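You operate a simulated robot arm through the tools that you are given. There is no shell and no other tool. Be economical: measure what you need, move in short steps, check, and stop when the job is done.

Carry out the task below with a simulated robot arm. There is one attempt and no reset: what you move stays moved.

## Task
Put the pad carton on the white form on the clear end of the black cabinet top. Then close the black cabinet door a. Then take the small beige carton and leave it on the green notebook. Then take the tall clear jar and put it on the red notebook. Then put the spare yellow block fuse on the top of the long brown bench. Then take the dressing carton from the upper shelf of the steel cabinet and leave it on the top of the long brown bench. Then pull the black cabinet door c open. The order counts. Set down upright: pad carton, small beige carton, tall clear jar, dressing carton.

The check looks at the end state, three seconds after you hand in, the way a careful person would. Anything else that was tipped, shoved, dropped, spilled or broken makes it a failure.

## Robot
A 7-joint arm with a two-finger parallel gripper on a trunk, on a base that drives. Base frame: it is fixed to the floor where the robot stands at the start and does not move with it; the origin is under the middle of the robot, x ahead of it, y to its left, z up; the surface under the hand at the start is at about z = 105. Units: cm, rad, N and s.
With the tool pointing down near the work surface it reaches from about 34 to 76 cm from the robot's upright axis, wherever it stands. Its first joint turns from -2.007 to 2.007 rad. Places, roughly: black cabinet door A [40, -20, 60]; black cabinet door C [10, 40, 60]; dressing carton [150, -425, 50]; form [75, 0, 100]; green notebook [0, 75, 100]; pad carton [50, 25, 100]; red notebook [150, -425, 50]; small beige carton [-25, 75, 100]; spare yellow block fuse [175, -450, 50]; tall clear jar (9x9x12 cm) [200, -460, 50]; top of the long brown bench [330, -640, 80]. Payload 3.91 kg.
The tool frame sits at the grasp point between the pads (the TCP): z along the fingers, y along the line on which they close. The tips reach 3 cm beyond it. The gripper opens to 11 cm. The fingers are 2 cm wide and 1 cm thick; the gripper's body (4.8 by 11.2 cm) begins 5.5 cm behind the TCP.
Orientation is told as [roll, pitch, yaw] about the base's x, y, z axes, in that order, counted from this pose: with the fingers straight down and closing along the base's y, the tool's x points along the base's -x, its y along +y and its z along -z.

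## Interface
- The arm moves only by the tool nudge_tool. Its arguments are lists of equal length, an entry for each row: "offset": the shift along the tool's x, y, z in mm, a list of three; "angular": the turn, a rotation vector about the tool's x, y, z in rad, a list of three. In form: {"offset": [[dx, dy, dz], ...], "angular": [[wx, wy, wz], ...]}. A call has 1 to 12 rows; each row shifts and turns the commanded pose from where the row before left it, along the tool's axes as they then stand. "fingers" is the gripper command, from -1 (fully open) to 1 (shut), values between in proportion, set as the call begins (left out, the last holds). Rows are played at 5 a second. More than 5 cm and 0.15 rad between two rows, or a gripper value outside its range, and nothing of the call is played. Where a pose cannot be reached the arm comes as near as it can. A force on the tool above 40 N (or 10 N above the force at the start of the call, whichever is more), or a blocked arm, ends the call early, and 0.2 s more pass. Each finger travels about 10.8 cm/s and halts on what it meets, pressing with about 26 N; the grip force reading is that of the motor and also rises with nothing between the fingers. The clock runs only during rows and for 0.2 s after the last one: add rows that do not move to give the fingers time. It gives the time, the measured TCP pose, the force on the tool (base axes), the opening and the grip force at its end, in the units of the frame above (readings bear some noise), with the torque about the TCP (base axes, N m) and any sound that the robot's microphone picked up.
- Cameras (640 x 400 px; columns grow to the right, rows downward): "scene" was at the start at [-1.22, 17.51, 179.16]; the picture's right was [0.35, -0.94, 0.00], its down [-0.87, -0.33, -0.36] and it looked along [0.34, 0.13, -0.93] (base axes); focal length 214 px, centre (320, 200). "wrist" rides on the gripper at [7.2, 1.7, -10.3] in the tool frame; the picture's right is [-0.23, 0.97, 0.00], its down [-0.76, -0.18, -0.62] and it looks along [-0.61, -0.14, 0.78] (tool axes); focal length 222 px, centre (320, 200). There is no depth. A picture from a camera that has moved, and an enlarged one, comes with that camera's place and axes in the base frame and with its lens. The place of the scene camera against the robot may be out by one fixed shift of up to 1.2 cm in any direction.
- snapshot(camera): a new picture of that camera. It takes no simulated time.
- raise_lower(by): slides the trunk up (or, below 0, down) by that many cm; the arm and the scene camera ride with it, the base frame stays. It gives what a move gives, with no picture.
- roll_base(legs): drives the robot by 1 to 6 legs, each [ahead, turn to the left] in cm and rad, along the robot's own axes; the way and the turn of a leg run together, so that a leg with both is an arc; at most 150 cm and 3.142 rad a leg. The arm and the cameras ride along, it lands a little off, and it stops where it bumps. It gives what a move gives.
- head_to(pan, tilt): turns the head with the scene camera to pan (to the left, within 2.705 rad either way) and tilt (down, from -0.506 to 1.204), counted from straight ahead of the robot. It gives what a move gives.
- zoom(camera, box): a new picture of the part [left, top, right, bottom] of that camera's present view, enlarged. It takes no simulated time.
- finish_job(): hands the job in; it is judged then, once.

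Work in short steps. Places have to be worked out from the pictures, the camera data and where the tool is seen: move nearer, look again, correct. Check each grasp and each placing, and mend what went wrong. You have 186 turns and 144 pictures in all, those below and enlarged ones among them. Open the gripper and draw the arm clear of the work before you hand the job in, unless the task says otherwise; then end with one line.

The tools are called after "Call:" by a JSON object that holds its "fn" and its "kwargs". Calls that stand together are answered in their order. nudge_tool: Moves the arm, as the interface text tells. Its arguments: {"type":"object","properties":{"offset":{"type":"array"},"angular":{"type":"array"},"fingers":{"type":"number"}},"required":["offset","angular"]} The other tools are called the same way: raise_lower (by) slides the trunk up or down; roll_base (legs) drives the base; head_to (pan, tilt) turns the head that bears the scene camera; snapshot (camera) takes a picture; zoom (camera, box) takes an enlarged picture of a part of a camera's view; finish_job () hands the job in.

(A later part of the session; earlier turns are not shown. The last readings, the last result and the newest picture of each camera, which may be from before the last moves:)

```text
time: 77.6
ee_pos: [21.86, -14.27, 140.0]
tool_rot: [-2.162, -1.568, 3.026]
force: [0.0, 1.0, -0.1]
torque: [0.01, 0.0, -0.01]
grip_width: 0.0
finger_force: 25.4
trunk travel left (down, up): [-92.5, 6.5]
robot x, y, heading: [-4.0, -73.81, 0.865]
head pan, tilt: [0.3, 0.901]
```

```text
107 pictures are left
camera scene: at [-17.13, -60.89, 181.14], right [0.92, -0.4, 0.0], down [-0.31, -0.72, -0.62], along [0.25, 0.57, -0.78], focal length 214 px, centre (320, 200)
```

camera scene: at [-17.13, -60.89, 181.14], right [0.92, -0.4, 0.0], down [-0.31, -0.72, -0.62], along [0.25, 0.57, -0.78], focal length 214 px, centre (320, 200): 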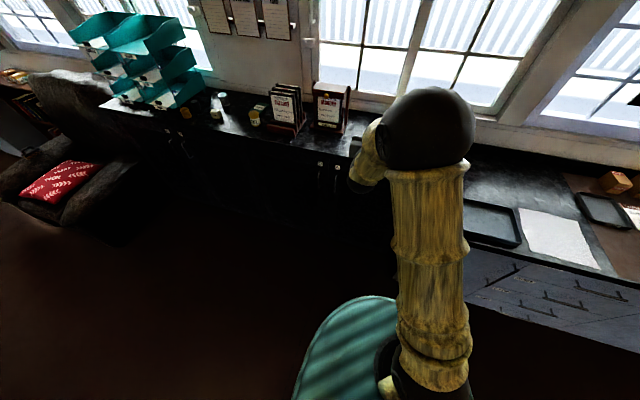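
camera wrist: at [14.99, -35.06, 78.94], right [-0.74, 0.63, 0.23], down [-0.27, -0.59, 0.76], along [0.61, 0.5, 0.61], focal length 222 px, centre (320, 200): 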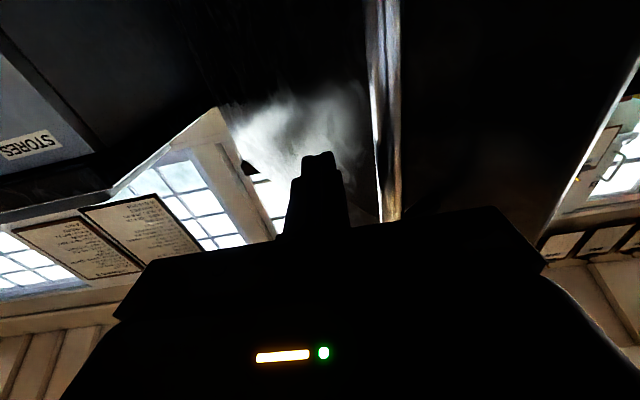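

Door A stays shut. I turn the tool down again, retract, and drive left along the aisle to the spot before the beige carton and the MEMO notebook.

Call:
{"fn": "nudge_tool", "kwargs": {"offset": [[0, 0, 0], [0, 0, 0], [0, 0, 0], [0, 0, 0], [0, 0, 0], [0, 0, 0], [0, 0, 0], [0, 0, 0], [0, 0, 0], [0, 0, 0], [0, 0, 0]], "angular": [[0, 0.1428, 0], [0, 0.1428, 0], [0, 0.1428, 0], [0, 0.1428, 0], [0, 0.1428, 0], [0, 0.1428, 0], [0, 0.1428, 0], [0, 0.1428, 0], [0, 0.1428, 0], [0, 0.1428, 0], [0, 0.1428, 0]], "fingers": -1}}

Call:
{"fn": "nudge_tool", "kwargs": {"offset": [[45, 0, 0], [45, 0, 0], [45, 0, 0], [45, 0, 0], [30, 0, 0]], "angular": [[0, 0, 0], [0, 0, 0], [0, 0, 0], [0, 0, 0], [0, 0, 0]]}}

Call:
{"fn": "roll_base", "kwargs": {"legs": [[0, 1.571], [110, 0], [0, -1.571]]}}

Call:
{"fn": "snapshot", "kwargs": {"camera": "scene"}}

```text
time: 80.0
ee_pos: [22.06, -14.11, 139.97]
tool_rot: [-0.001, 0.002, 0.864]
force: [0.7, 1.0, -1.1]
torque: [-0.01, 0.03, 0.0]
grip_width: 11.0
finger_force: 0.1
trunk travel left (down, up): [-92.5, 6.5]
robot x, y, heading: [-4.26, -73.63, 0.856]
head pan, tilt: [0.3, 0.901]
```

```text
time: 81.2
ee_pos: [8.26, -30.38, 140.05]
tool_rot: [0.0, -0.005, 0.862]
force: [0.0, -0.1, -0.6]
torque: [0.0, -0.02, 0.0]
grip_width: 11.01
finger_force: 0.0
trunk travel left (down, up): [-92.5, 6.5]
robot x, y, heading: [-4.23, -73.47, 0.863]
head pan, tilt: [0.3, 0.901]
```

```text
time: 98.9
ee_pos: [-74.69, 41.31, 140.02]
tool_rot: [-0.002, -0.001, 0.857]
force: [-0.2, 0.7, -0.1]
torque: [-0.05, -0.03, 0.02]
grip_width: 10.97
finger_force: 0.1
trunk travel left (down, up): [-92.5, 6.5]
robot x, y, heading: [-87.03, -1.65, 0.854]
head pan, tilt: [0.3, 0.901]
```

```text
106 pictures are left
camera scene: at [-100.35, 10.96, 181.14], right [0.91, -0.4, 0.0], down [-0.32, -0.72, -0.62], along [0.25, 0.57, -0.78], focal length 214 px, centre (320, 200)
```

scene: 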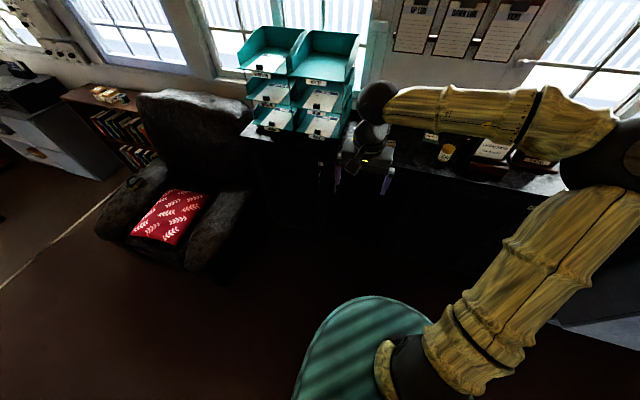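

I'm at s≈-64 facing the counter with the trays to the left and 48 cm of free aisle ahead. Drive forward and look down at the counter.

Call:
{"fn": "roll_base", "kwargs": {"legs": [[47, 0]]}}

Call:
{"fn": "head_to", "kwargs": {"pan": 0.0, "tilt": 1.0}}

Call:
{"fn": "snapshot", "kwargs": {"camera": "scene"}}

Call:
{"fn": "snapshot", "kwargs": {"camera": "wrist"}}

```text
time: 102.1
ee_pos: [-43.99, 76.87, 140.05]
tool_rot: [-0.002, -0.002, 0.856]
force: [0.2, -0.3, 0.4]
torque: [-0.05, 0.01, 0.02]
grip_width: 10.99
finger_force: 0.1
trunk travel left (down, up): [-92.5, 6.5]
robot x, y, heading: [-56.72, 33.67, 0.855]
head pan, tilt: [0.3, 0.901]
```

```text
time: 102.9
ee_pos: [-43.89, 76.77, 140.07]
tool_rot: [-0.001, -0.002, 0.855]
force: [1.0, -0.5, -0.4]
torque: [-0.01, 0.0, -0.02]
grip_width: 11.0
finger_force: 0.0
trunk travel left (down, up): [-92.5, 6.5]
robot x, y, heading: [-56.57, 33.55, 0.853]
head pan, tilt: [0.0, 1.0]
```

```text
105 pictures are left
camera scene: at [-68.06, 44.6, 180.42], right [0.75, -0.66, 0.0], down [-0.55, -0.63, -0.54], along [0.36, 0.41, -0.84], focal length 214 px, centre (320, 200)
```

scene: 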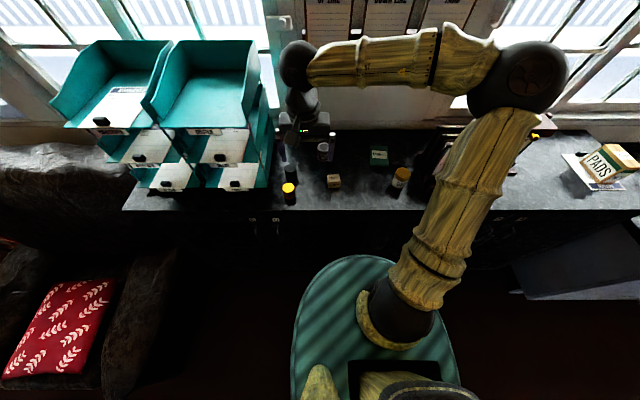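

```text
104 pictures are left
camera wrist: at [-49.91, 72.32, 150.42], right [-0.59, 0.81, 0.0], down [0.63, 0.46, 0.63], along [0.51, 0.37, -0.78], focal length 222 px, centre (320, 200)
```

wrist: 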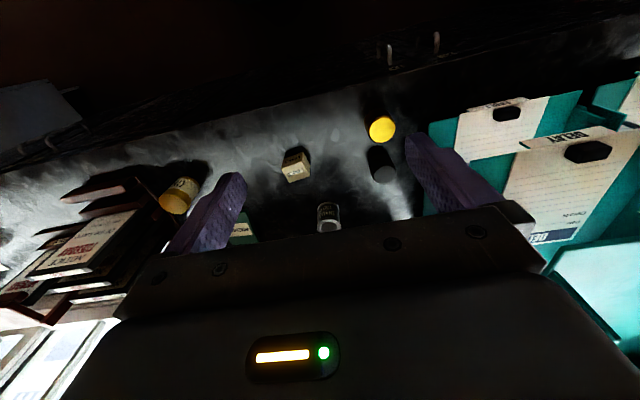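

The carton, jars and notebook are all visible. Enlarging both views.

Call:
{"fn": "zoom", "kwargs": {"camera": "scene", "box": [270, 120, 430, 220]}}

Call:
{"fn": "zoom", "kwargs": {"camera": "wrist", "box": [160, 100, 420, 250]}}

```text
4.00 times, centred on (350, 170) of scene
camera zoom: at [-68.06, 44.6, 180.42], right [0.75, -0.66, 0.0], down [-0.55, -0.63, -0.54], along [0.36, 0.41, -0.84], focal length 858 px, centre (200, 320)
```

zoom: 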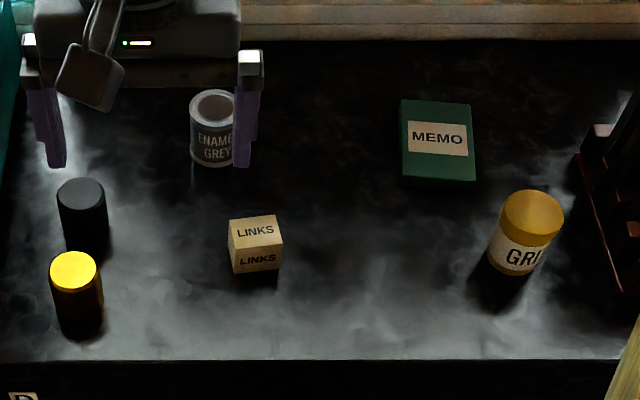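

```text
2.46 times, centred on (290, 175) of wrist
camera zoom: at [-49.91, 72.32, 150.42], right [-0.59, 0.81, 0.0], down [0.63, 0.46, 0.63], along [0.51, 0.37, -0.78], focal length 547 px, centre (394, 262)
```

zoom: 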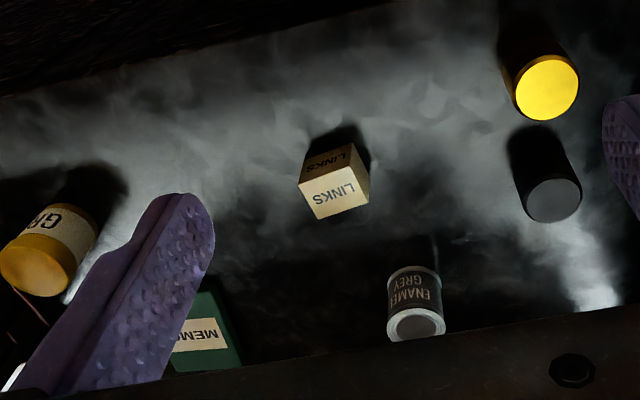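

Carton centre ≈[-26.7,83.2], top z≈110, 5 cm wide side at -0.57 rad; MEMO notebook centre ≈[1.3,81.3], ~8.4x12 cm. The notebook is at the reach limit, so I drive 7 cm forward first (base clearance is ample).

Call:
{"fn": "roll_base", "kwargs": {"legs": [[7, 0]]}}

Call:
{"fn": "zoom", "kwargs": {"camera": "scene", "box": [260, 120, 440, 240]}}

```text
time: 103.9
ee_pos: [-39.22, 81.97, 140.02]
tool_rot: [-0.001, -0.002, 0.856]
force: [-0.2, 0.4, 0.2]
torque: [-0.02, 0.01, 0.01]
grip_width: 11.02
finger_force: 0.0
trunk travel left (down, up): [-92.5, 6.5]
robot x, y, heading: [-52.22, 38.51, 0.854]
head pan, tilt: [0.0, 1.0]
```

```text
3.33 times, centred on (350, 180) of scene
camera zoom: at [-63.4, 49.92, 180.42], right [0.75, -0.66, 0.0], down [-0.55, -0.63, -0.54], along [0.35, 0.41, -0.84], focal length 715 px, centre (220, 267)
```

zoom: 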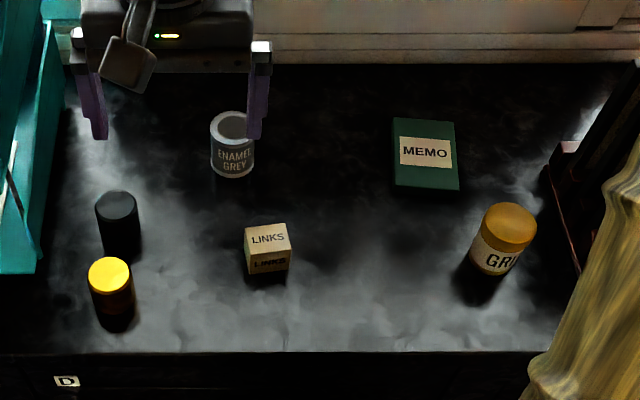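

Consistent. I move above the carton, align the yaw and descend to z≈122 for a check.

Call:
{"fn": "nudge_tool", "kwargs": {"offset": [[-30.6, -29, 0], [-30.6, -29, 0], [-30.6, -29, 0], [0, 0, 0], [0, 0, 45], [0, 0, 45], [0, 0, 45], [0, 0, 45], [0, 0, 0]], "angular": [[0, 0, 0], [0, 0, 0], [0, 0, 0], [0, 0, -0.145], [0, 0, 0], [0, 0, 0], [0, 0, 0], [0, 0, 0], [0, 0, 0]], "fingers": -1}}

Call:
{"fn": "snapshot", "kwargs": {"camera": "wrist"}}

Call:
{"fn": "zoom", "kwargs": {"camera": "scene", "box": [260, 120, 440, 240]}}

```text
time: 105.9
ee_pos: [-26.7, 83.02, 122.12]
tool_rot: [-0.001, -0.005, 1.002]
force: [-0.1, -0.5, 0.8]
torque: [0.04, 0.0, 0.03]
grip_width: 11.02
finger_force: 0.0
trunk travel left (down, up): [-92.5, 6.5]
robot x, y, heading: [-52.05, 38.72, 0.852]
head pan, tilt: [0.0, 1.0]
```

```text
100 pictures are left
camera wrist: at [-32.04, 77.84, 132.49], right [-0.7, 0.72, 0.0], down [0.56, 0.55, 0.63], along [0.45, 0.44, -0.78], focal length 222 px, centre (320, 200)
```

wrist: 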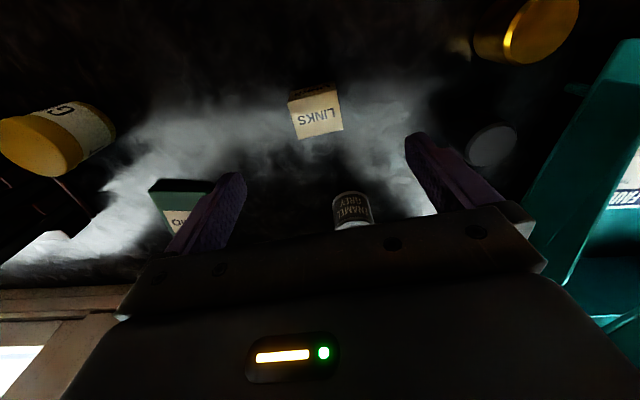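

```text
3.33 times, centred on (350, 180) of scene
camera zoom: at [-63.52, 49.74, 180.42], right [0.75, -0.66, 0.0], down [-0.55, -0.63, -0.54], along [0.36, 0.41, -0.84], focal length 715 px, centre (220, 267)
```

zoom: 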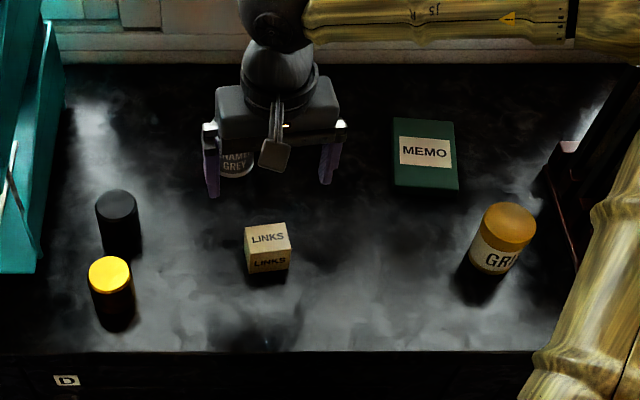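

Aligned over the carton. Descend to z≈109 and close.

Call:
{"fn": "nudge_tool", "kwargs": {"offset": [[0, 0, 43], [0, 0, 43], [0, 0, 43], [0, 0, 0]], "angular": [[0, 0, 0], [0, 0, 0], [0, 0, 0], [0, 0, 0]]}}

Call:
{"fn": "nudge_tool", "kwargs": {"offset": [[0, 0, 0], [0, 0, 0], [0, 0, 0], [0, 0, 0], [0, 0, 0]], "angular": [[0, 0, 0], [0, 0, 0], [0, 0, 0], [0, 0, 0], [0, 0, 0]], "fingers": 1}}

Call:
{"fn": "nudge_tool", "kwargs": {"offset": [[0, 0, -40], [0, 0, -40], [0, 0, 0]], "angular": [[0, 0, 0], [0, 0, 0], [0, 0, 0]]}}

Call:
{"fn": "snapshot", "kwargs": {"camera": "wrist"}}

```text
time: 106.9
ee_pos: [-26.63, 83.04, 109.12]
tool_rot: [0.0, -0.002, 1.002]
force: [0.2, 0.6, 0.0]
torque: [0.02, -0.01, 0.0]
grip_width: 11.0
finger_force: 0.0
trunk travel left (down, up): [-92.5, 6.5]
robot x, y, heading: [-52.35, 38.64, 0.853]
head pan, tilt: [0.0, 1.0]
```

```text
time: 108.1
ee_pos: [-26.51, 83.05, 109.16]
tool_rot: [-0.001, -0.001, 1.001]
force: [0.4, 0.4, -0.6]
torque: [-0.02, -0.01, 0.0]
grip_width: 4.94
finger_force: 27.0
trunk travel left (down, up): [-92.5, 6.5]
robot x, y, heading: [-52.04, 38.83, 0.857]
head pan, tilt: [0.0, 1.0]
```

```text
time: 108.9
ee_pos: [-26.63, 83.17, 117.32]
tool_rot: [-0.002, -0.002, 1.003]
force: [0.0, 0.2, 0.2]
torque: [0.0, 0.01, 0.0]
grip_width: 4.94
finger_force: 26.2
trunk travel left (down, up): [-92.5, 6.5]
robot x, y, heading: [-52.1, 38.72, 0.853]
head pan, tilt: [0.0, 1.0]
```

```text
98 pictures are left
camera wrist: at [-32.0, 77.97, 127.65], right [-0.7, 0.72, 0.0], down [0.56, 0.55, 0.62], along [0.45, 0.43, -0.78], focal length 222 px, centre (320, 200)
```

wrist: 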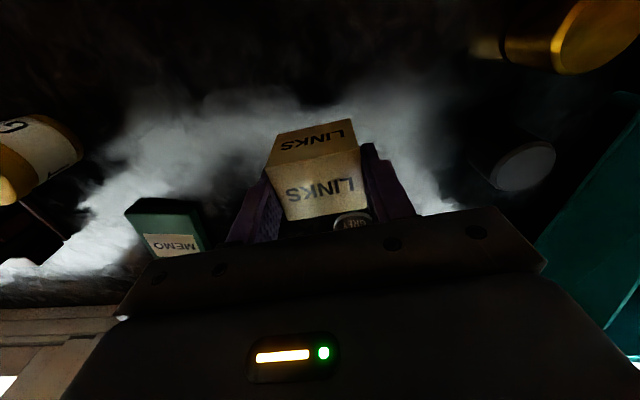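

Carton held (4.94 cm). I zoom on the MEMO notebook to fix its height and place.

Call:
{"fn": "zoom", "kwargs": {"camera": "wrist", "box": [90, 170, 270, 290]}}

Call:
{"fn": "zoom", "kwargs": {"camera": "scene", "box": [340, 130, 400, 180]}}

```text
3.33 times, centred on (180, 230) of wrist
camera zoom: at [-32.0, 77.97, 127.65], right [-0.7, 0.72, 0.0], down [0.56, 0.55, 0.62], along [0.45, 0.43, -0.78], focal length 740 px, centre (787, 100)
```

zoom: 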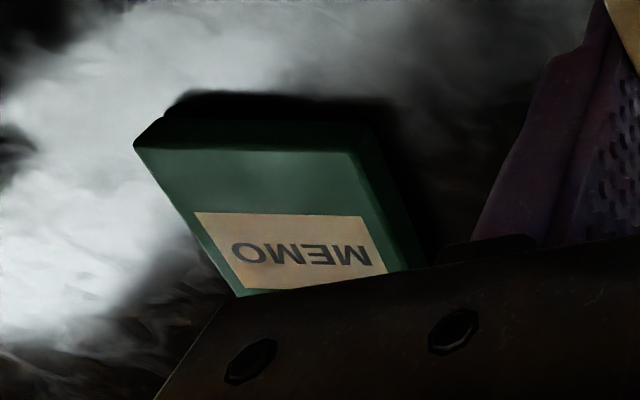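

```text
8.00 times, centred on (370, 155) of scene
camera zoom: at [-63.47, 49.85, 180.42], right [0.75, -0.66, 0.0], down [-0.55, -0.63, -0.54], along [0.36, 0.41, -0.84], focal length 1716 px, centre (-80, 560)
```

zoom: 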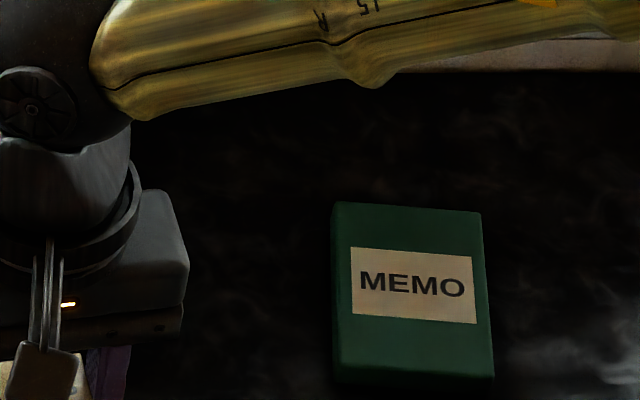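

MEMO notebook centre ≈[0.7,80.8], top z≈107.2. I lift a bit more, carry the carton over it.

Call:
{"fn": "nudge_tool", "kwargs": {"offset": [[0, 0, -40], [-21.1, -40.3, 0], [-21.1, -40.3, 0], [-21.1, -40.3, 0], [-21.1, -40.3, 0], [-21.1, -40.3, 0], [-21.1, -40.3, 0], [0, 0, 0]], "angular": [[0, 0, 0], [0, 0, 0], [0, 0, 0], [0, 0, 0], [0, 0, 0], [0, 0, 0.1], [0, 0, 0.1], [0, 0, 0]]}}

Call:
{"fn": "snapshot", "kwargs": {"camera": "wrist"}}

Call:
{"fn": "zoom", "kwargs": {"camera": "scene", "box": [320, 100, 440, 200]}}

```text
time: 110.7
ee_pos: [0.54, 80.31, 121.46]
tool_rot: [-0.002, -0.003, 0.802]
force: [0.2, -1.0, -0.3]
torque: [-0.02, -0.02, 0.02]
grip_width: 4.94
finger_force: 26.4
trunk travel left (down, up): [-92.5, 6.5]
robot x, y, heading: [-51.98, 38.57, 0.856]
head pan, tilt: [0.0, 1.0]
```

```text
95 pictures are left
camera wrist: at [-5.78, 76.3, 131.78], right [-0.54, 0.84, 0.0], down [0.66, 0.42, 0.63], along [0.53, 0.34, -0.78], focal length 222 px, centre (320, 200)
```

wrist: 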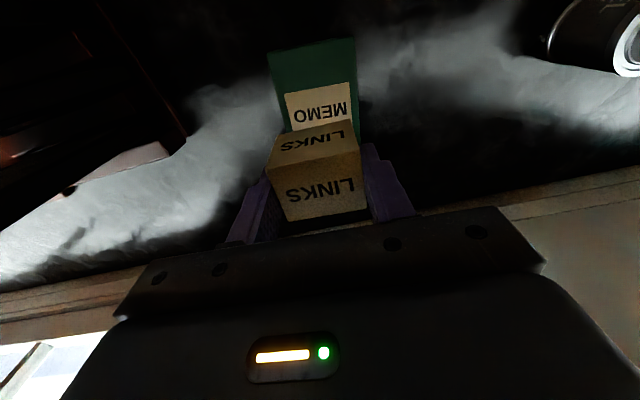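

```text
4.00 times, centred on (380, 150) of scene
camera zoom: at [-63.58, 49.81, 180.42], right [0.75, -0.66, 0.0], down [-0.55, -0.63, -0.54], along [0.36, 0.41, -0.84], focal length 858 px, centre (80, 400)
```

zoom: 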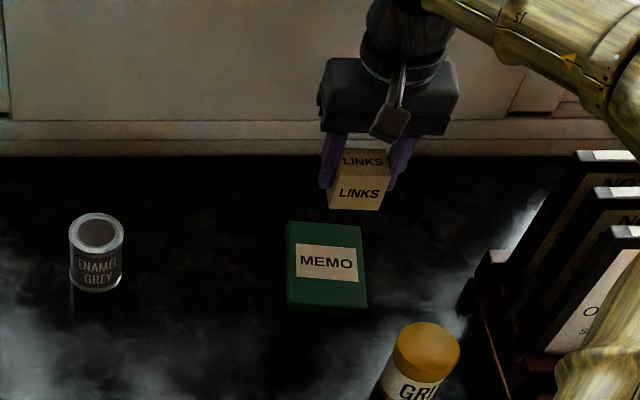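

Carton hovers centred over the notebook (estimates agree within 0.5 cm). Lower to contact.

Call:
{"fn": "nudge_tool", "kwargs": {"offset": [[0, 0, 45], [0, 0, 40], [0, 0, 8], [0, 0, 4], [0, 0, 3], [0, 0, 3], [0, 0, 3], [0, 0, 3]], "angular": [[0, 0, 0], [0, 0, 0], [0, 0, 0], [0, 0, 0], [0, 0, 0], [0, 0, 0], [0, 0, 0], [0, 0, 0]]}}

```text
time: 112.5
ee_pos: [0.35, 80.23, 110.78]
tool_rot: [-0.001, -0.009, 0.801]
force: [1.7, 1.1, 25.2]
torque: [0.05, -0.05, 0.0]
grip_width: 4.98
finger_force: 26.2
trunk travel left (down, up): [-92.5, 6.5]
robot x, y, heading: [-51.83, 38.71, 0.858]
head pan, tilt: [0.0, 1.0]
```

Contact at z=110.8. Ease 2 mm, release, rise.

Call:
{"fn": "nudge_tool", "kwargs": {"offset": [[0, 0, -3], [0, 0, 0], [0, 0, 0], [0, 0, 0], [0, 0, 0]], "angular": [[0, 0, 0], [0, 0, 0], [0, 0, 0], [0, 0, 0], [0, 0, 0]], "fingers": -0.3}}

Call:
{"fn": "nudge_tool", "kwargs": {"offset": [[0, 0, -40], [0, 0, -45], [0, 0, -45], [0, 0, -45], [0, 0, -45], [0, 0, -45]], "angular": [[0, 0, 0], [0, 0, 0], [0, 0, 0], [0, 0, 0], [0, 0, 0], [0, 0, 0]]}}

Call:
{"fn": "zoom", "kwargs": {"camera": "scene", "box": [320, 100, 440, 200]}}

Call:
{"fn": "snapshot", "kwargs": {"camera": "wrist"}}

```text
time: 113.7
ee_pos: [0.49, 80.22, 110.64]
tool_rot: [-0.001, 0.001, 0.8]
force: [1.0, 0.0, 0.1]
torque: [-0.02, 0.0, 0.01]
grip_width: 7.14
finger_force: 0.0
trunk travel left (down, up): [-92.5, 6.5]
robot x, y, heading: [-52.16, 38.74, 0.856]
head pan, tilt: [0.0, 1.0]
```

```text
time: 115.1
ee_pos: [0.28, 80.35, 137.4]
tool_rot: [-0.001, 0.0, 0.801]
force: [0.7, -0.3, -0.3]
torque: [0.02, 0.02, 0.01]
grip_width: 7.15
finger_force: 0.1
trunk travel left (down, up): [-92.5, 6.5]
robot x, y, heading: [-52.17, 38.79, 0.854]
head pan, tilt: [0.0, 1.0]
```

```text
4.00 times, centred on (380, 150) of scene
camera zoom: at [-63.61, 49.79, 180.41], right [0.75, -0.66, 0.0], down [-0.55, -0.63, -0.54], along [0.36, 0.41, -0.84], focal length 858 px, centre (80, 400)
```

zoom: 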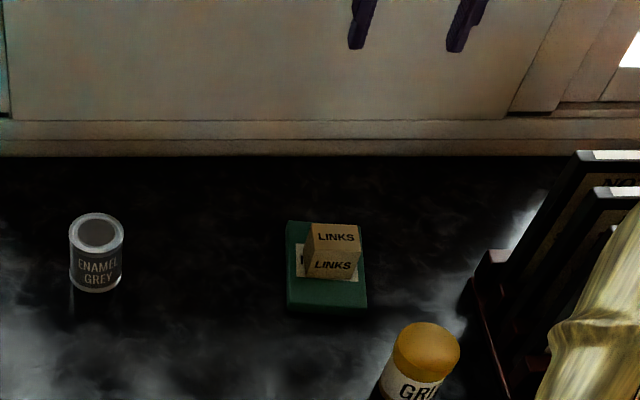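

```text
92 pictures are left
camera wrist: at [-5.97, 76.26, 147.67], right [-0.54, 0.84, 0.0], down [0.66, 0.42, 0.63], along [0.53, 0.34, -0.78], focal length 222 px, centre (320, 200)
```

wrist: 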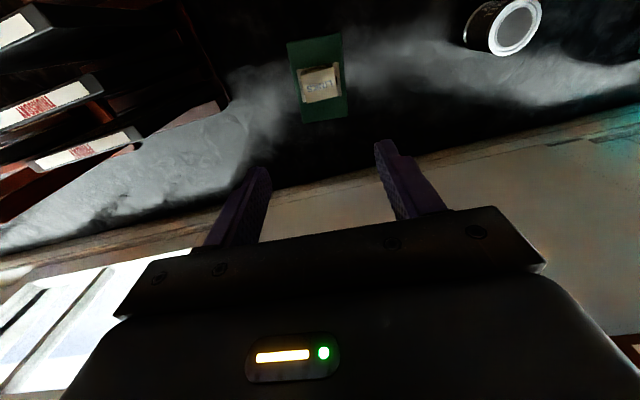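

Beige carton stands on the MEMO notebook. Next: drive to the far end (steel cabinet). I retract the arm, back out into the aisle and turn along it.

Call:
{"fn": "nudge_tool", "kwargs": {"offset": [[45, 0, 0], [45, 0, 0], [45, 0, 0], [45, 0, 0], [45, 0, 0], [45, 0, 0]], "angular": [[0, 0, 0], [0, 0, 0], [0, 0, 0], [0, 0, 0], [0, 0, 0], [0, 0, 0]]}}

Call:
{"fn": "roll_base", "kwargs": {"legs": [[-60, 0], [0, -1.565]]}}

Call:
{"fn": "head_to", "kwargs": {"pan": 0.15, "tilt": 0.4}}

Call:
{"fn": "snapshot", "kwargs": {"camera": "scene"}}

```text
time: 116.5
ee_pos: [-18.42, 60.72, 137.29]
tool_rot: [-0.002, -0.004, 0.801]
force: [0.3, -0.8, 0.2]
torque: [0.04, 0.01, 0.0]
grip_width: 7.16
finger_force: 0.1
trunk travel left (down, up): [-92.5, 6.5]
robot x, y, heading: [-51.76, 38.74, 0.85]
head pan, tilt: [0.0, 1.0]
```

```text
time: 126.0
ee_pos: [-69.93, -40.58, 137.23]
tool_rot: [-0.002, -0.003, -0.776]
force: [0.3, -0.6, -0.1]
torque: [-0.03, -0.03, -0.01]
grip_width: 7.13
finger_force: 0.0
trunk travel left (down, up): [-92.5, 6.5]
robot x, y, heading: [-91.68, -6.63, -0.724]
head pan, tilt: [0.0, 1.0]
```

```text
time: 127.0
ee_pos: [-69.97, -40.68, 137.2]
tool_rot: [-0.004, -0.002, -0.777]
force: [-0.5, 0.0, 0.4]
torque: [0.01, -0.01, -0.04]
grip_width: 7.17
finger_force: 0.2
trunk travel left (down, up): [-92.5, 6.5]
robot x, y, heading: [-91.77, -6.46, -0.726]
head pan, tilt: [0.15, 0.4]
```

```text
91 pictures are left
camera scene: at [-78.97, 4.0, 185.44], right [-0.54, -0.84, 0.0], down [-0.33, 0.21, -0.92], along [0.77, -0.5, -0.39], focal length 214 px, centre (320, 200)
```

scene: 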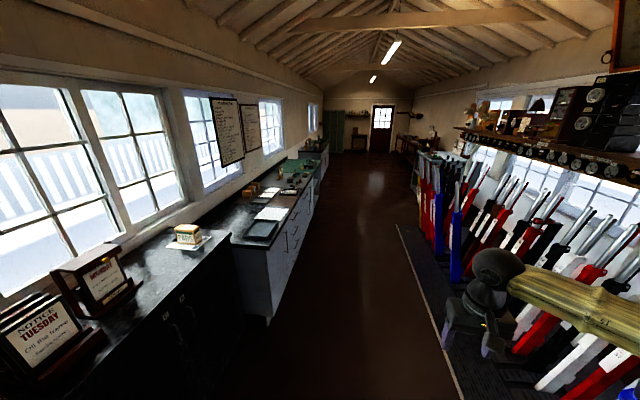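

The aisle ahead is clear; the steel cabinet is far right beyond the levers. I drive along it.

Call:
{"fn": "roll_base", "kwargs": {"legs": [[140, 0], [140, 0], [110, 0]]}}

Call:
{"fn": "head_to", "kwargs": {"pan": -0.75, "tilt": 0.65}}

Call:
{"fn": "snapshot", "kwargs": {"camera": "scene"}}

```text
time: 149.2
ee_pos: [216.09, -307.06, 137.25]
tool_rot: [-0.003, -0.003, -0.818]
force: [0.6, -0.1, -0.2]
torque: [-0.01, 0.05, -0.04]
grip_width: 7.16
finger_force: 0.0
trunk travel left (down, up): [-92.5, 6.5]
robot x, y, heading: [195.63, -272.32, -0.77]
head pan, tilt: [0.15, 0.4]
```

```text
time: 150.4
ee_pos: [216.12, -307.01, 137.14]
tool_rot: [-0.002, -0.001, -0.818]
force: [0.4, -0.2, -0.1]
torque: [-0.01, 0.02, 0.0]
grip_width: 7.13
finger_force: 0.1
trunk travel left (down, up): [-92.5, 6.5]
robot x, y, heading: [195.79, -272.25, -0.761]
head pan, tilt: [-0.75, 0.649]
```

```text
90 pictures are left
camera scene: at [201.76, -265.45, 183.2], right [-1.0, -0.06, 0.0], down [-0.03, 0.6, -0.8], along [0.04, -0.8, -0.6], focal length 214 px, centre (320, 200)
```

scene: 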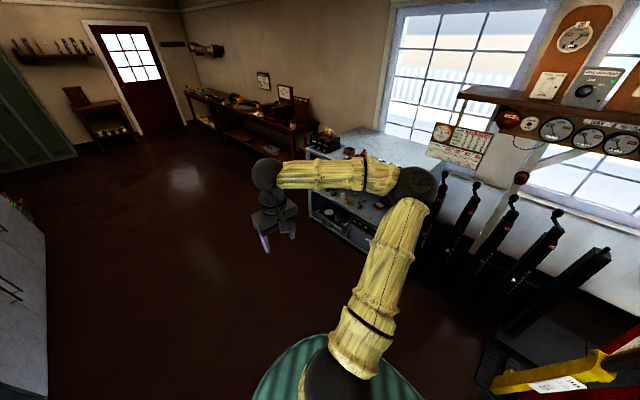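

The steel cabinet with open shelves is ahead-right, the brown bench beyond. Zooming on both.

Call:
{"fn": "zoom", "kwargs": {"camera": "scene", "box": [290, 110, 450, 270]}}

Call:
{"fn": "zoom", "kwargs": {"camera": "scene", "box": [170, 60, 350, 180]}}

```text
2.50 times, centred on (370, 190) of scene
camera zoom: at [201.76, -265.45, 183.2], right [-1.0, -0.06, 0.0], down [-0.03, 0.6, -0.8], along [0.04, -0.8, -0.6], focal length 536 px, centre (195, 225)
```

zoom: 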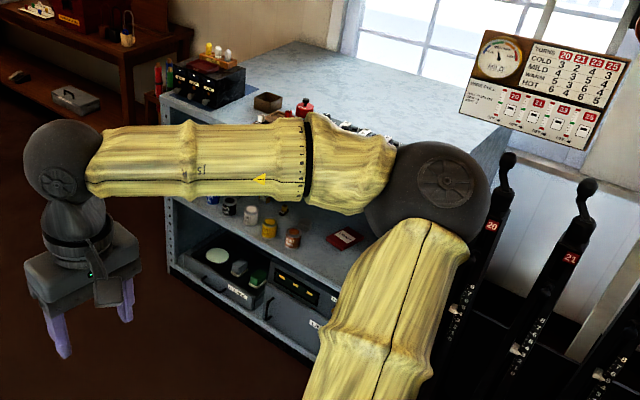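

```text
3.33 times, centred on (260, 120) of scene
camera zoom: at [201.76, -265.45, 183.2], right [-1.0, -0.06, 0.0], down [-0.03, 0.6, -0.8], along [0.04, -0.8, -0.6], focal length 715 px, centre (520, 467)
```

zoom: 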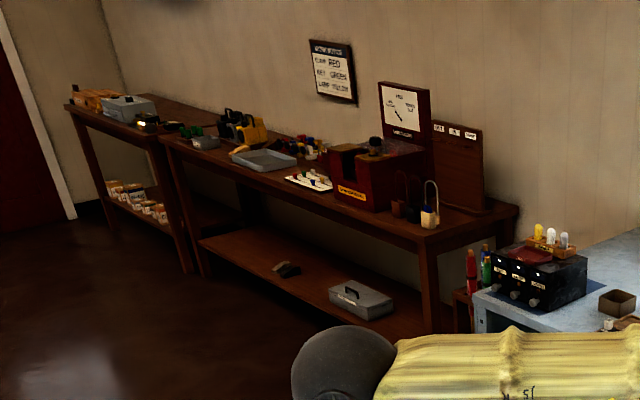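

The red notebook, jars and small boxes are on the cabinet's inner shelf (z≈47), top z≈95, front plane at n≈-203 facing me. I drive to a spot in front of it and face it.

Call:
{"fn": "roll_base", "kwargs": {"legs": [[0, -0.45], [110, 0], [0, -1.07]]}}

Call:
{"fn": "head_to", "kwargs": {"pan": 0.35, "tilt": 0.75}}

Call:
{"fn": "snapshot", "kwargs": {"camera": "scene"}}

```text
time: 162.7
ee_pos: [199.71, -397.54, 137.22]
tool_rot: [-0.001, -0.001, -2.338]
force: [0.4, -0.2, 0.8]
torque: [-0.02, 0.01, -0.02]
grip_width: 7.14
finger_force: 0.1
trunk travel left (down, up): [-92.5, 6.5]
robot x, y, heading: [233.44, -375.41, -2.289]
head pan, tilt: [-0.75, 0.649]
```

```text
time: 164.0
ee_pos: [199.75, -397.59, 137.17]
tool_rot: [-0.002, -0.001, -2.338]
force: [-0.4, 0.8, 1.1]
torque: [-0.03, 0.01, -0.01]
grip_width: 7.14
finger_force: 0.0
trunk travel left (down, up): [-92.5, 6.5]
robot x, y, heading: [233.71, -375.22, -2.285]
head pan, tilt: [0.351, 0.75]
```

```text
87 pictures are left
camera scene: at [245.61, -388.3, 182.34], right [-0.93, 0.36, 0.0], down [0.24, 0.64, -0.73], along [-0.26, -0.68, -0.68], focal length 214 px, centre (320, 200)
```

scene: 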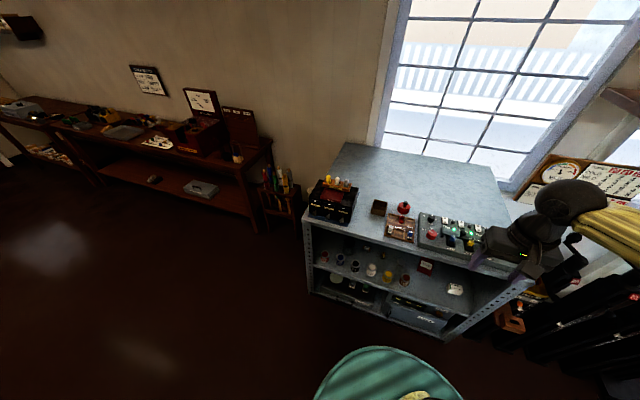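

I lower the trunk by 40 to look into the shelf (hand stays in free space in front of the cabinet).

Call:
{"fn": "raise_lower", "kwargs": {"by": -40}}

Call:
{"fn": "head_to", "kwargs": {"pan": 0.1, "tilt": 0.75}}

Call:
{"fn": "snapshot", "kwargs": {"camera": "scene"}}

```text
time: 167.9
ee_pos: [199.75, -397.53, 97.15]
tool_rot: [-0.002, 0.0, -2.339]
force: [-0.4, -1.0, 0.1]
torque: [-0.01, 0.0, 0.0]
grip_width: 7.15
finger_force: 0.1
trunk travel left (down, up): [-52.5, 46.5]
robot x, y, heading: [233.54, -375.36, -2.296]
head pan, tilt: [0.351, 0.75]
```

```text
time: 168.6
ee_pos: [199.76, -397.63, 97.25]
tool_rot: [-0.003, -0.001, -2.338]
force: [0.0, 0.4, -0.1]
torque: [-0.02, 0.02, 0.02]
grip_width: 7.14
finger_force: 0.1
trunk travel left (down, up): [-52.5, 46.5]
robot x, y, heading: [233.58, -375.19, -2.287]
head pan, tilt: [0.099, 0.75]
```

```text
86 pictures are left
camera scene: at [243.8, -387.32, 142.34], right [-0.82, 0.58, 0.0], down [0.39, 0.56, -0.73], along [-0.42, -0.6, -0.68], focal length 214 px, centre (320, 200)
```

scene: 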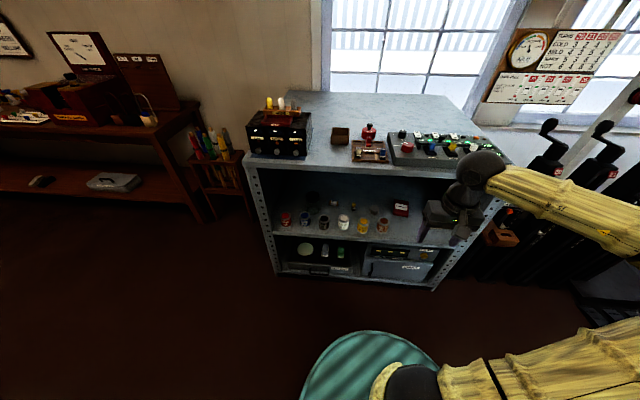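

Call:
{"fn": "zoom", "kwargs": {"camera": "scene", "box": [240, 150, 500, 300]}}

Call:
{"fn": "zoom", "kwargs": {"camera": "scene", "box": [270, 185, 430, 245]}}

```text
2.46 times, centred on (370, 225) of scene
camera zoom: at [243.8, -387.32, 142.34], right [-0.82, 0.58, 0.0], down [0.39, 0.56, -0.73], along [-0.42, -0.6, -0.68], focal length 528 px, centre (197, 138)
```

zoom: 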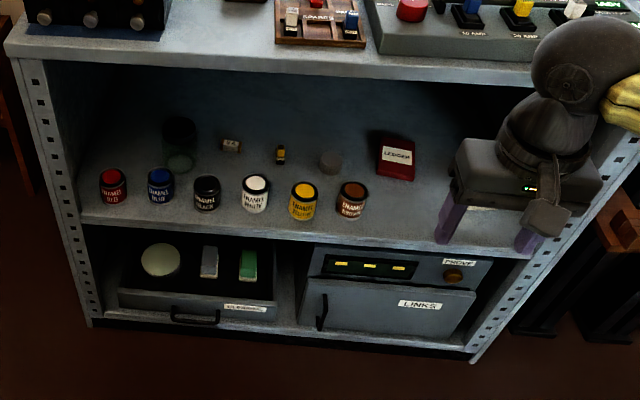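

```text
4.00 times, centred on (350, 215) of scene
camera zoom: at [243.8, -387.32, 142.34], right [-0.82, 0.58, 0.0], down [0.39, 0.56, -0.73], along [-0.42, -0.6, -0.68], focal length 858 px, centre (200, 140)
```

zoom: 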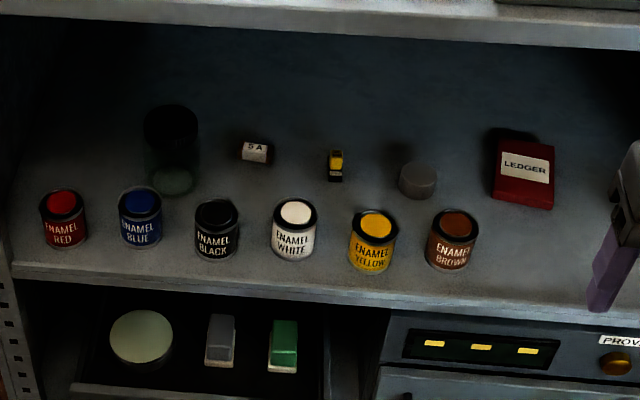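

The tall clear jar stands behind the blue tin (≈[193,-466]), the red LEDGER at ≈[148,-435], yellow block fuse ≈[171,-452], shelf z≈45.5. To reach over the tins I want the wrist camera on the upper side, so I test turning the tool by half a turn about its axis here in free space.

Call:
{"fn": "nudge_tool", "kwargs": {"offset": [[0, 0, 0], [0, 0, 0], [0, 0, 0], [0, 0, 0], [0, 0, 0], [0, 0, 0], [0, 0, 0], [0, 0, 0], [0, 0, 0], [0, 0, 0], [0, 0, 0], [0, 0, 0]], "angular": [[0, 0, 0.148], [0, 0, 0.148], [0, 0, 0.148], [0, 0, 0.148], [0, 0, 0.148], [0, 0, 0.148], [0, 0, 0.148], [0, 0, 0.148], [0, 0, 0.148], [0, 0, 0.148], [0, 0, 0.148], [0, 0, 0.148]]}}

Call:
{"fn": "nudge_tool", "kwargs": {"offset": [[0, 0, 0], [0, 0, 0], [0, 0, 0], [0, 0, 0], [0, 0, 0], [0, 0, 0], [0, 0, 0], [0, 0, 0], [0, 0, 0]], "angular": [[0, 0, 0.148], [0, 0, 0.148], [0, 0, 0.148], [0, 0, 0.148], [0, 0, 0.148], [0, 0, 0.148], [0, 0, 0.148], [0, 0, 0.148], [0, 0, 0.148]]}}

```text
time: 171.2
ee_pos: [199.79, -397.6, 97.2]
tool_rot: [0.002, -0.002, 2.164]
force: [0.1, 0.4, 0.4]
torque: [0.01, 0.01, -0.01]
grip_width: 7.14
finger_force: 0.0
trunk travel left (down, up): [-52.5, 46.5]
robot x, y, heading: [233.61, -375.18, -2.291]
head pan, tilt: [0.099, 0.75]
```

```text
time: 173.2
ee_pos: [199.78, -397.66, 97.34]
tool_rot: [0.002, 0.004, 0.835]
force: [0.6, -0.1, -0.3]
torque: [-0.01, 0.0, -0.02]
grip_width: 7.16
finger_force: 0.0
trunk travel left (down, up): [-52.5, 46.5]
robot x, y, heading: [233.53, -375.6, -2.286]
head pan, tilt: [0.099, 0.75]
```

Reached cleanly (yaw 0.835), camera side now forward/up. I extend a bit and pitch the tool 50° forward.

Call:
{"fn": "nudge_tool", "kwargs": {"offset": [[45, 0, 0], [45, 0, 0], [45, 0, 0], [0, 0, 0], [0, 0, 0], [0, 0, 0], [0, 0, 0], [0, 0, 0], [0, 0, 0]], "angular": [[0, 0, -0.02], [0, 0, 0], [0, 0, 0], [0, 0.145, 0], [0, 0.145, 0], [0, 0.145, 0], [0, 0.145, 0], [0, 0.145, 0], [0, 0.145, 0]], "fingers": -1}}

Call:
{"fn": "snapshot", "kwargs": {"camera": "wrist"}}

Call:
{"fn": "snapshot", "kwargs": {"camera": "scene"}}

```text
time: 175.2
ee_pos: [191.76, -408.68, 96.77]
tool_rot: [-0.009, 0.823, 0.875]
force: [-4.4, 5.0, -1.2]
torque: [-0.33, -0.13, 0.32]
grip_width: 10.99
finger_force: 0.1
out of reach, approached as far as the arm can: row 9
trunk travel left (down, up): [-52.5, 46.5]
robot x, y, heading: [233.77, -375.33, -2.296]
head pan, tilt: [0.099, 0.75]
```

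```text
83 pictures are left
camera wrist: at [192.04, -405.43, 109.05], right [-0.65, 0.74, -0.17], down [0.76, 0.64, -0.13], along [0.01, -0.22, -0.98], focal length 222 px, centre (320, 200)
```

wrist: 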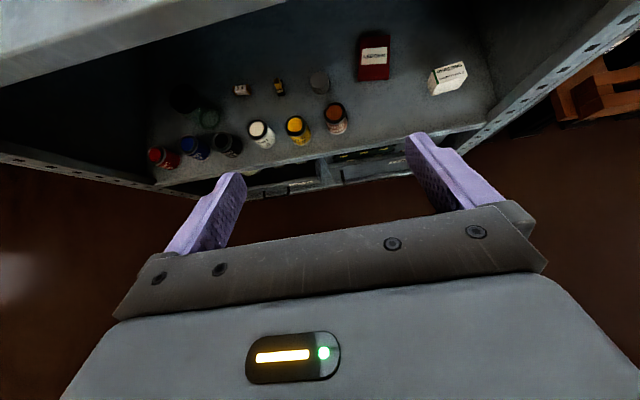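

```text
82 pictures are left
camera scene: at [243.79, -387.36, 142.33], right [-0.82, 0.58, 0.0], down [0.39, 0.56, -0.73], along [-0.42, -0.6, -0.68], focal length 214 px, centre (320, 200)
```

scene: 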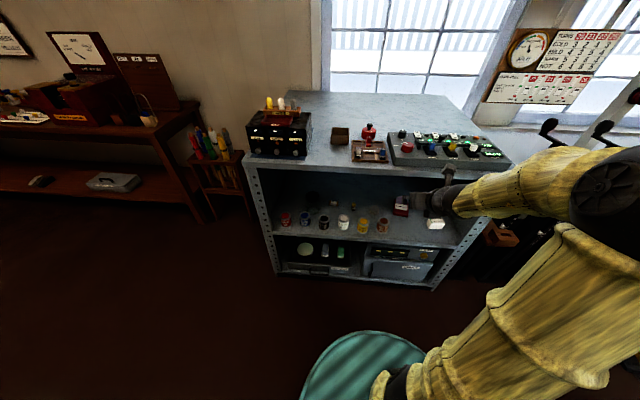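

The wrist camera now shows everything, including the white dressing carton at the right. I lower the trunk 35 cm so the hand is level with the opening, then drive 27 cm closer.

Call:
{"fn": "raise_lower", "kwargs": {"by": -35}}

Call:
{"fn": "roll_base", "kwargs": {"legs": [[20, 0]]}}

Call:
{"fn": "snapshot", "kwargs": {"camera": "wrist"}}

Call:
{"fn": "head_to", "kwargs": {"pan": 0.1, "tilt": 0.75}}

Call:
{"fn": "snapshot", "kwargs": {"camera": "scene"}}

```text
time: 178.7
ee_pos: [191.05, -407.75, 61.57]
tool_rot: [-0.003, 0.821, 0.857]
force: [0.1, -0.6, -0.4]
torque: [-0.04, -0.01, 0.0]
grip_width: 11.02
finger_force: 0.0
trunk travel left (down, up): [-17.5, 81.5]
robot x, y, heading: [233.51, -375.39, -2.289]
head pan, tilt: [0.099, 0.75]
```

```text
time: 180.4
ee_pos: [177.92, -422.94, 61.56]
tool_rot: [-0.004, 0.82, 0.86]
force: [0.2, 0.3, 0.2]
torque: [-0.02, -0.02, 0.01]
grip_width: 11.0
finger_force: 0.0
trunk travel left (down, up): [-17.5, 81.5]
robot x, y, heading: [220.59, -390.57, -2.284]
head pan, tilt: [0.099, 0.75]
```

```text
81 pictures are left
camera wrist: at [178.34, -419.8, 73.89], right [-0.64, 0.75, -0.17], down [0.77, 0.62, -0.13], along [0.01, -0.21, -0.98], focal length 222 px, centre (320, 200)
```

wrist: 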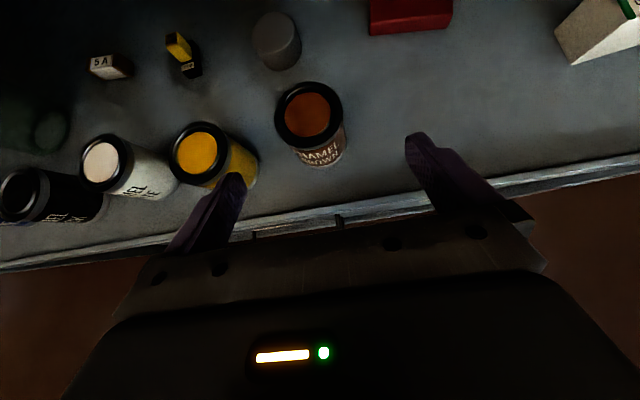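

```text
time: 181.0
ee_pos: [177.93, -422.8, 61.54]
tool_rot: [-0.004, 0.82, 0.861]
force: [0.6, 1.3, 0.2]
torque: [-0.03, -0.01, -0.01]
grip_width: 11.03
finger_force: 0.1
trunk travel left (down, up): [-17.5, 81.5]
robot x, y, heading: [220.65, -390.27, -2.289]
head pan, tilt: [0.099, 0.75]
```

```text
80 pictures are left
camera scene: at [230.67, -402.4, 107.34], right [-0.82, 0.58, 0.0], down [0.39, 0.56, -0.73], along [-0.42, -0.6, -0.68], focal length 214 px, centre (320, 200)
```

scene: 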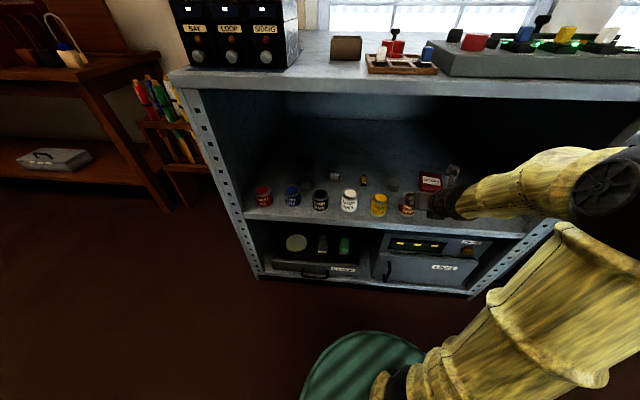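

Clear entry under the top. I slide the hand left along the shelf front (above tin height) to look at the jar.

Call:
{"fn": "nudge_tool", "kwargs": {"offset": [[0, -40, 0], [0, -40, 0], [0, -40, 0], [0, -40, 0], [0, -40, 0], [0, -40, 0], [0, -40, 0], [0, -40, 0], [0, -40, 0], [0, 0, 0]], "angular": [[0, 0, 0], [0, 0, 0], [0, 0, 0], [0, 0, 0], [0, 0, 0], [0, 0, 0], [0, 0, 0], [0, 0, 0], [0, 0, 0], [0, 0, 0]]}}

Call:
{"fn": "snapshot", "kwargs": {"camera": "wrist"}}

Call:
{"fn": "zoom", "kwargs": {"camera": "scene", "box": [220, 110, 460, 260]}}

```text
time: 183.2
ee_pos: [205.41, -446.42, 61.54]
tool_rot: [-0.003, 0.82, 0.86]
force: [0.1, 0.4, 0.1]
torque: [0.04, 0.0, 0.01]
grip_width: 11.0
finger_force: 0.1
trunk travel left (down, up): [-17.5, 81.5]
robot x, y, heading: [220.61, -390.15, -2.284]
head pan, tilt: [0.099, 0.75]
```

```text
79 pictures are left
camera wrist: at [205.78, -443.29, 73.99], right [-0.64, 0.75, -0.17], down [0.77, 0.62, -0.13], along [0.01, -0.21, -0.98], focal length 222 px, centre (320, 200)
```

wrist: 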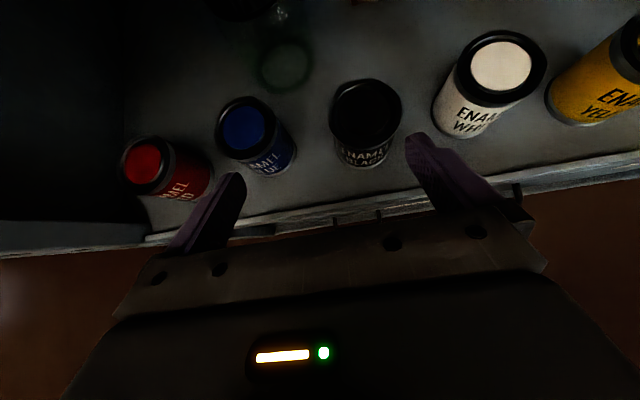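

```text
2.67 times, centred on (340, 185) of scene
camera zoom: at [230.68, -402.4, 107.33], right [-0.82, 0.58, 0.0], down [0.39, 0.56, -0.73], along [-0.42, -0.6, -0.68], focal length 572 px, centre (267, 240)
```

zoom: 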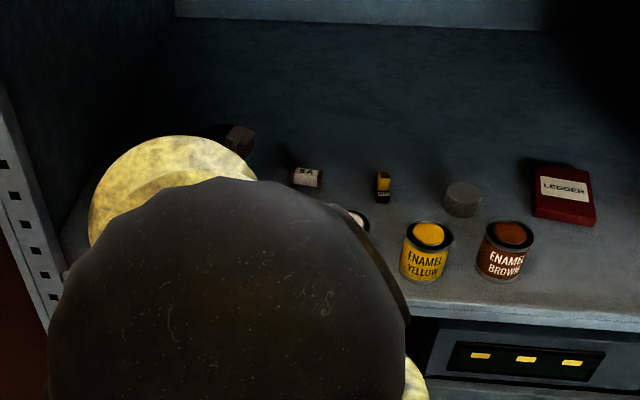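

The jar's base shows near [194.3,-466]. I go 8 cm in and 4.5 cm up for a full view of the jar.

Call:
{"fn": "nudge_tool", "kwargs": {"offset": [[29, 0, 9], [29, 0, 9], [29, 0, 9], [0, 0, 0]], "angular": [[0, 0, 0], [0, 0, 0], [0, 0, 0], [0, 0, 0]]}}

Call:
{"fn": "snapshot", "kwargs": {"camera": "wrist"}}

```text
time: 184.2
ee_pos: [200.1, -452.33, 66.22]
tool_rot: [-0.004, 0.819, 0.86]
force: [0.2, 0.0, 1.5]
torque: [-0.02, 0.0, 0.03]
grip_width: 11.0
finger_force: 0.1
trunk travel left (down, up): [-17.5, 81.5]
robot x, y, heading: [220.79, -390.05, -2.285]
head pan, tilt: [0.099, 0.75]
```

```text
77 pictures are left
camera wrist: at [200.5, -449.25, 78.5], right [-0.64, 0.75, -0.17], down [0.77, 0.62, -0.13], along [0.01, -0.21, -0.98], focal length 222 px, centre (320, 200)
```

wrist: 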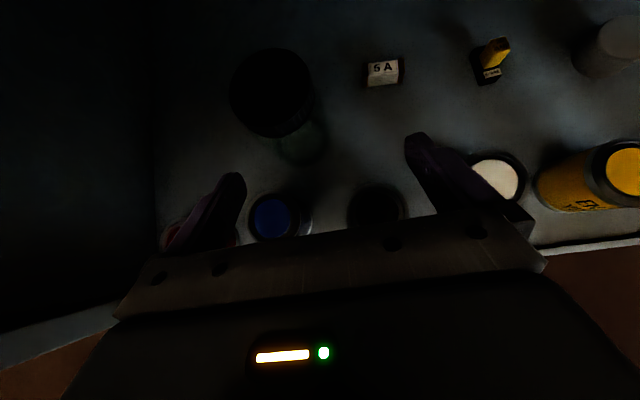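

Jar centre ≈[194.7,-465.6] (lid 9 cm). I go to a pre-grasp pose in line with it along the tool axis.

Call:
{"fn": "nudge_tool", "kwargs": {"offset": [[-7.2, -23, 34.8], [-7.2, -23, 34.8], [0, 0, 0]], "angular": [[0, 0, 0], [0, 0, 0], [0, 0, 0]], "fingers": -1}}

Call:
{"fn": "snapshot", "kwargs": {"camera": "wrist"}}

```text
time: 185.0
ee_pos: [200.99, -458.68, 60.42]
tool_rot: [-0.002, 0.818, 0.86]
force: [0.5, -0.2, 0.3]
torque: [0.01, -0.01, 0.05]
grip_width: 10.97
finger_force: 0.1
trunk travel left (down, up): [-17.5, 81.5]
robot x, y, heading: [220.41, -390.25, -2.287]
head pan, tilt: [0.099, 0.75]
```

```text
76 pictures are left
camera wrist: at [201.37, -455.5, 72.74], right [-0.64, 0.75, -0.17], down [0.77, 0.62, -0.13], along [0.01, -0.21, -0.98], focal length 222 px, centre (320, 200)
```

wrist: 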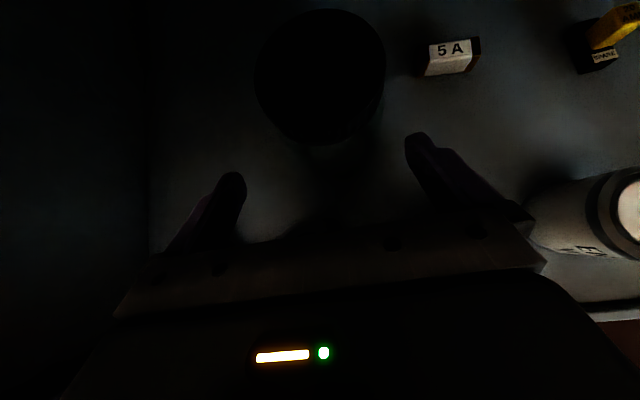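

Lid seems within ~1 cm of the axis; I enlarge to fix lateral offset precisely.

Call:
{"fn": "zoom", "kwargs": {"camera": "wrist", "box": [200, 0, 440, 200]}}

```text
2.00 times, centred on (320, 100) of wrist
camera zoom: at [201.37, -455.5, 72.74], right [-0.64, 0.75, -0.17], down [0.77, 0.62, -0.13], along [0.01, -0.21, -0.98], focal length 444 px, centre (320, 400)
```

zoom: 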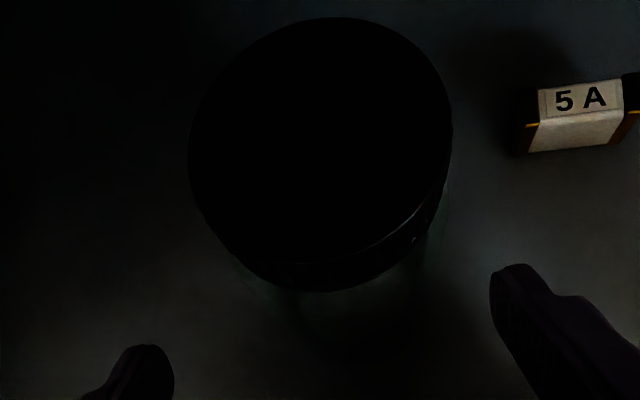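

Width analysis puts the shelf at z≈47 and jar axis at [194.8,-464.3]: 1 cm right. I correct and slide in along the tool axis.

Call:
{"fn": "nudge_tool", "kwargs": {"offset": [[6, 10.5, 0], [0, 0, 27], [0, 0, 27], [0, 0, 27], [0, 0, 27], [0, 0, 0]], "angular": [[0, 0, 0], [0, 0, 0], [0, 0, 0], [0, 0, 0], [0, 0, 0], [0, 0, 0]]}}

Call:
{"fn": "snapshot", "kwargs": {"camera": "wrist"}}

```text
time: 186.4
ee_pos: [194.7, -464.07, 53.35]
tool_rot: [-0.004, 0.817, 0.86]
force: [0.1, 0.0, -0.3]
torque: [0.01, -0.03, -0.02]
grip_width: 10.99
finger_force: 0.1
trunk travel left (down, up): [-17.5, 81.5]
robot x, y, heading: [220.36, -390.43, -2.288]
head pan, tilt: [0.099, 0.75]
```

```text
74 pictures are left
camera wrist: at [195.18, -461.06, 65.65], right [-0.64, 0.75, -0.17], down [0.77, 0.63, -0.13], along [0.01, -0.21, -0.98], focal length 222 px, centre (320, 200)
```

wrist: 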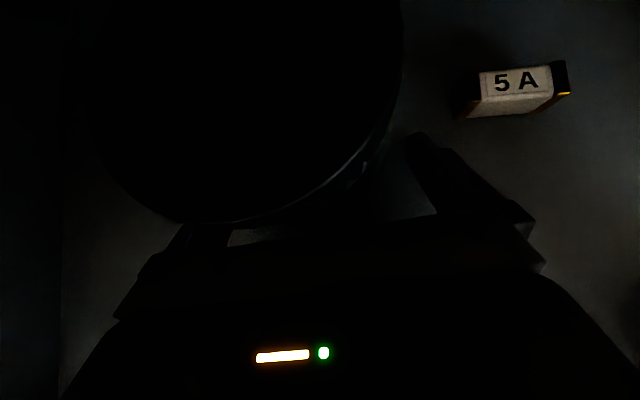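

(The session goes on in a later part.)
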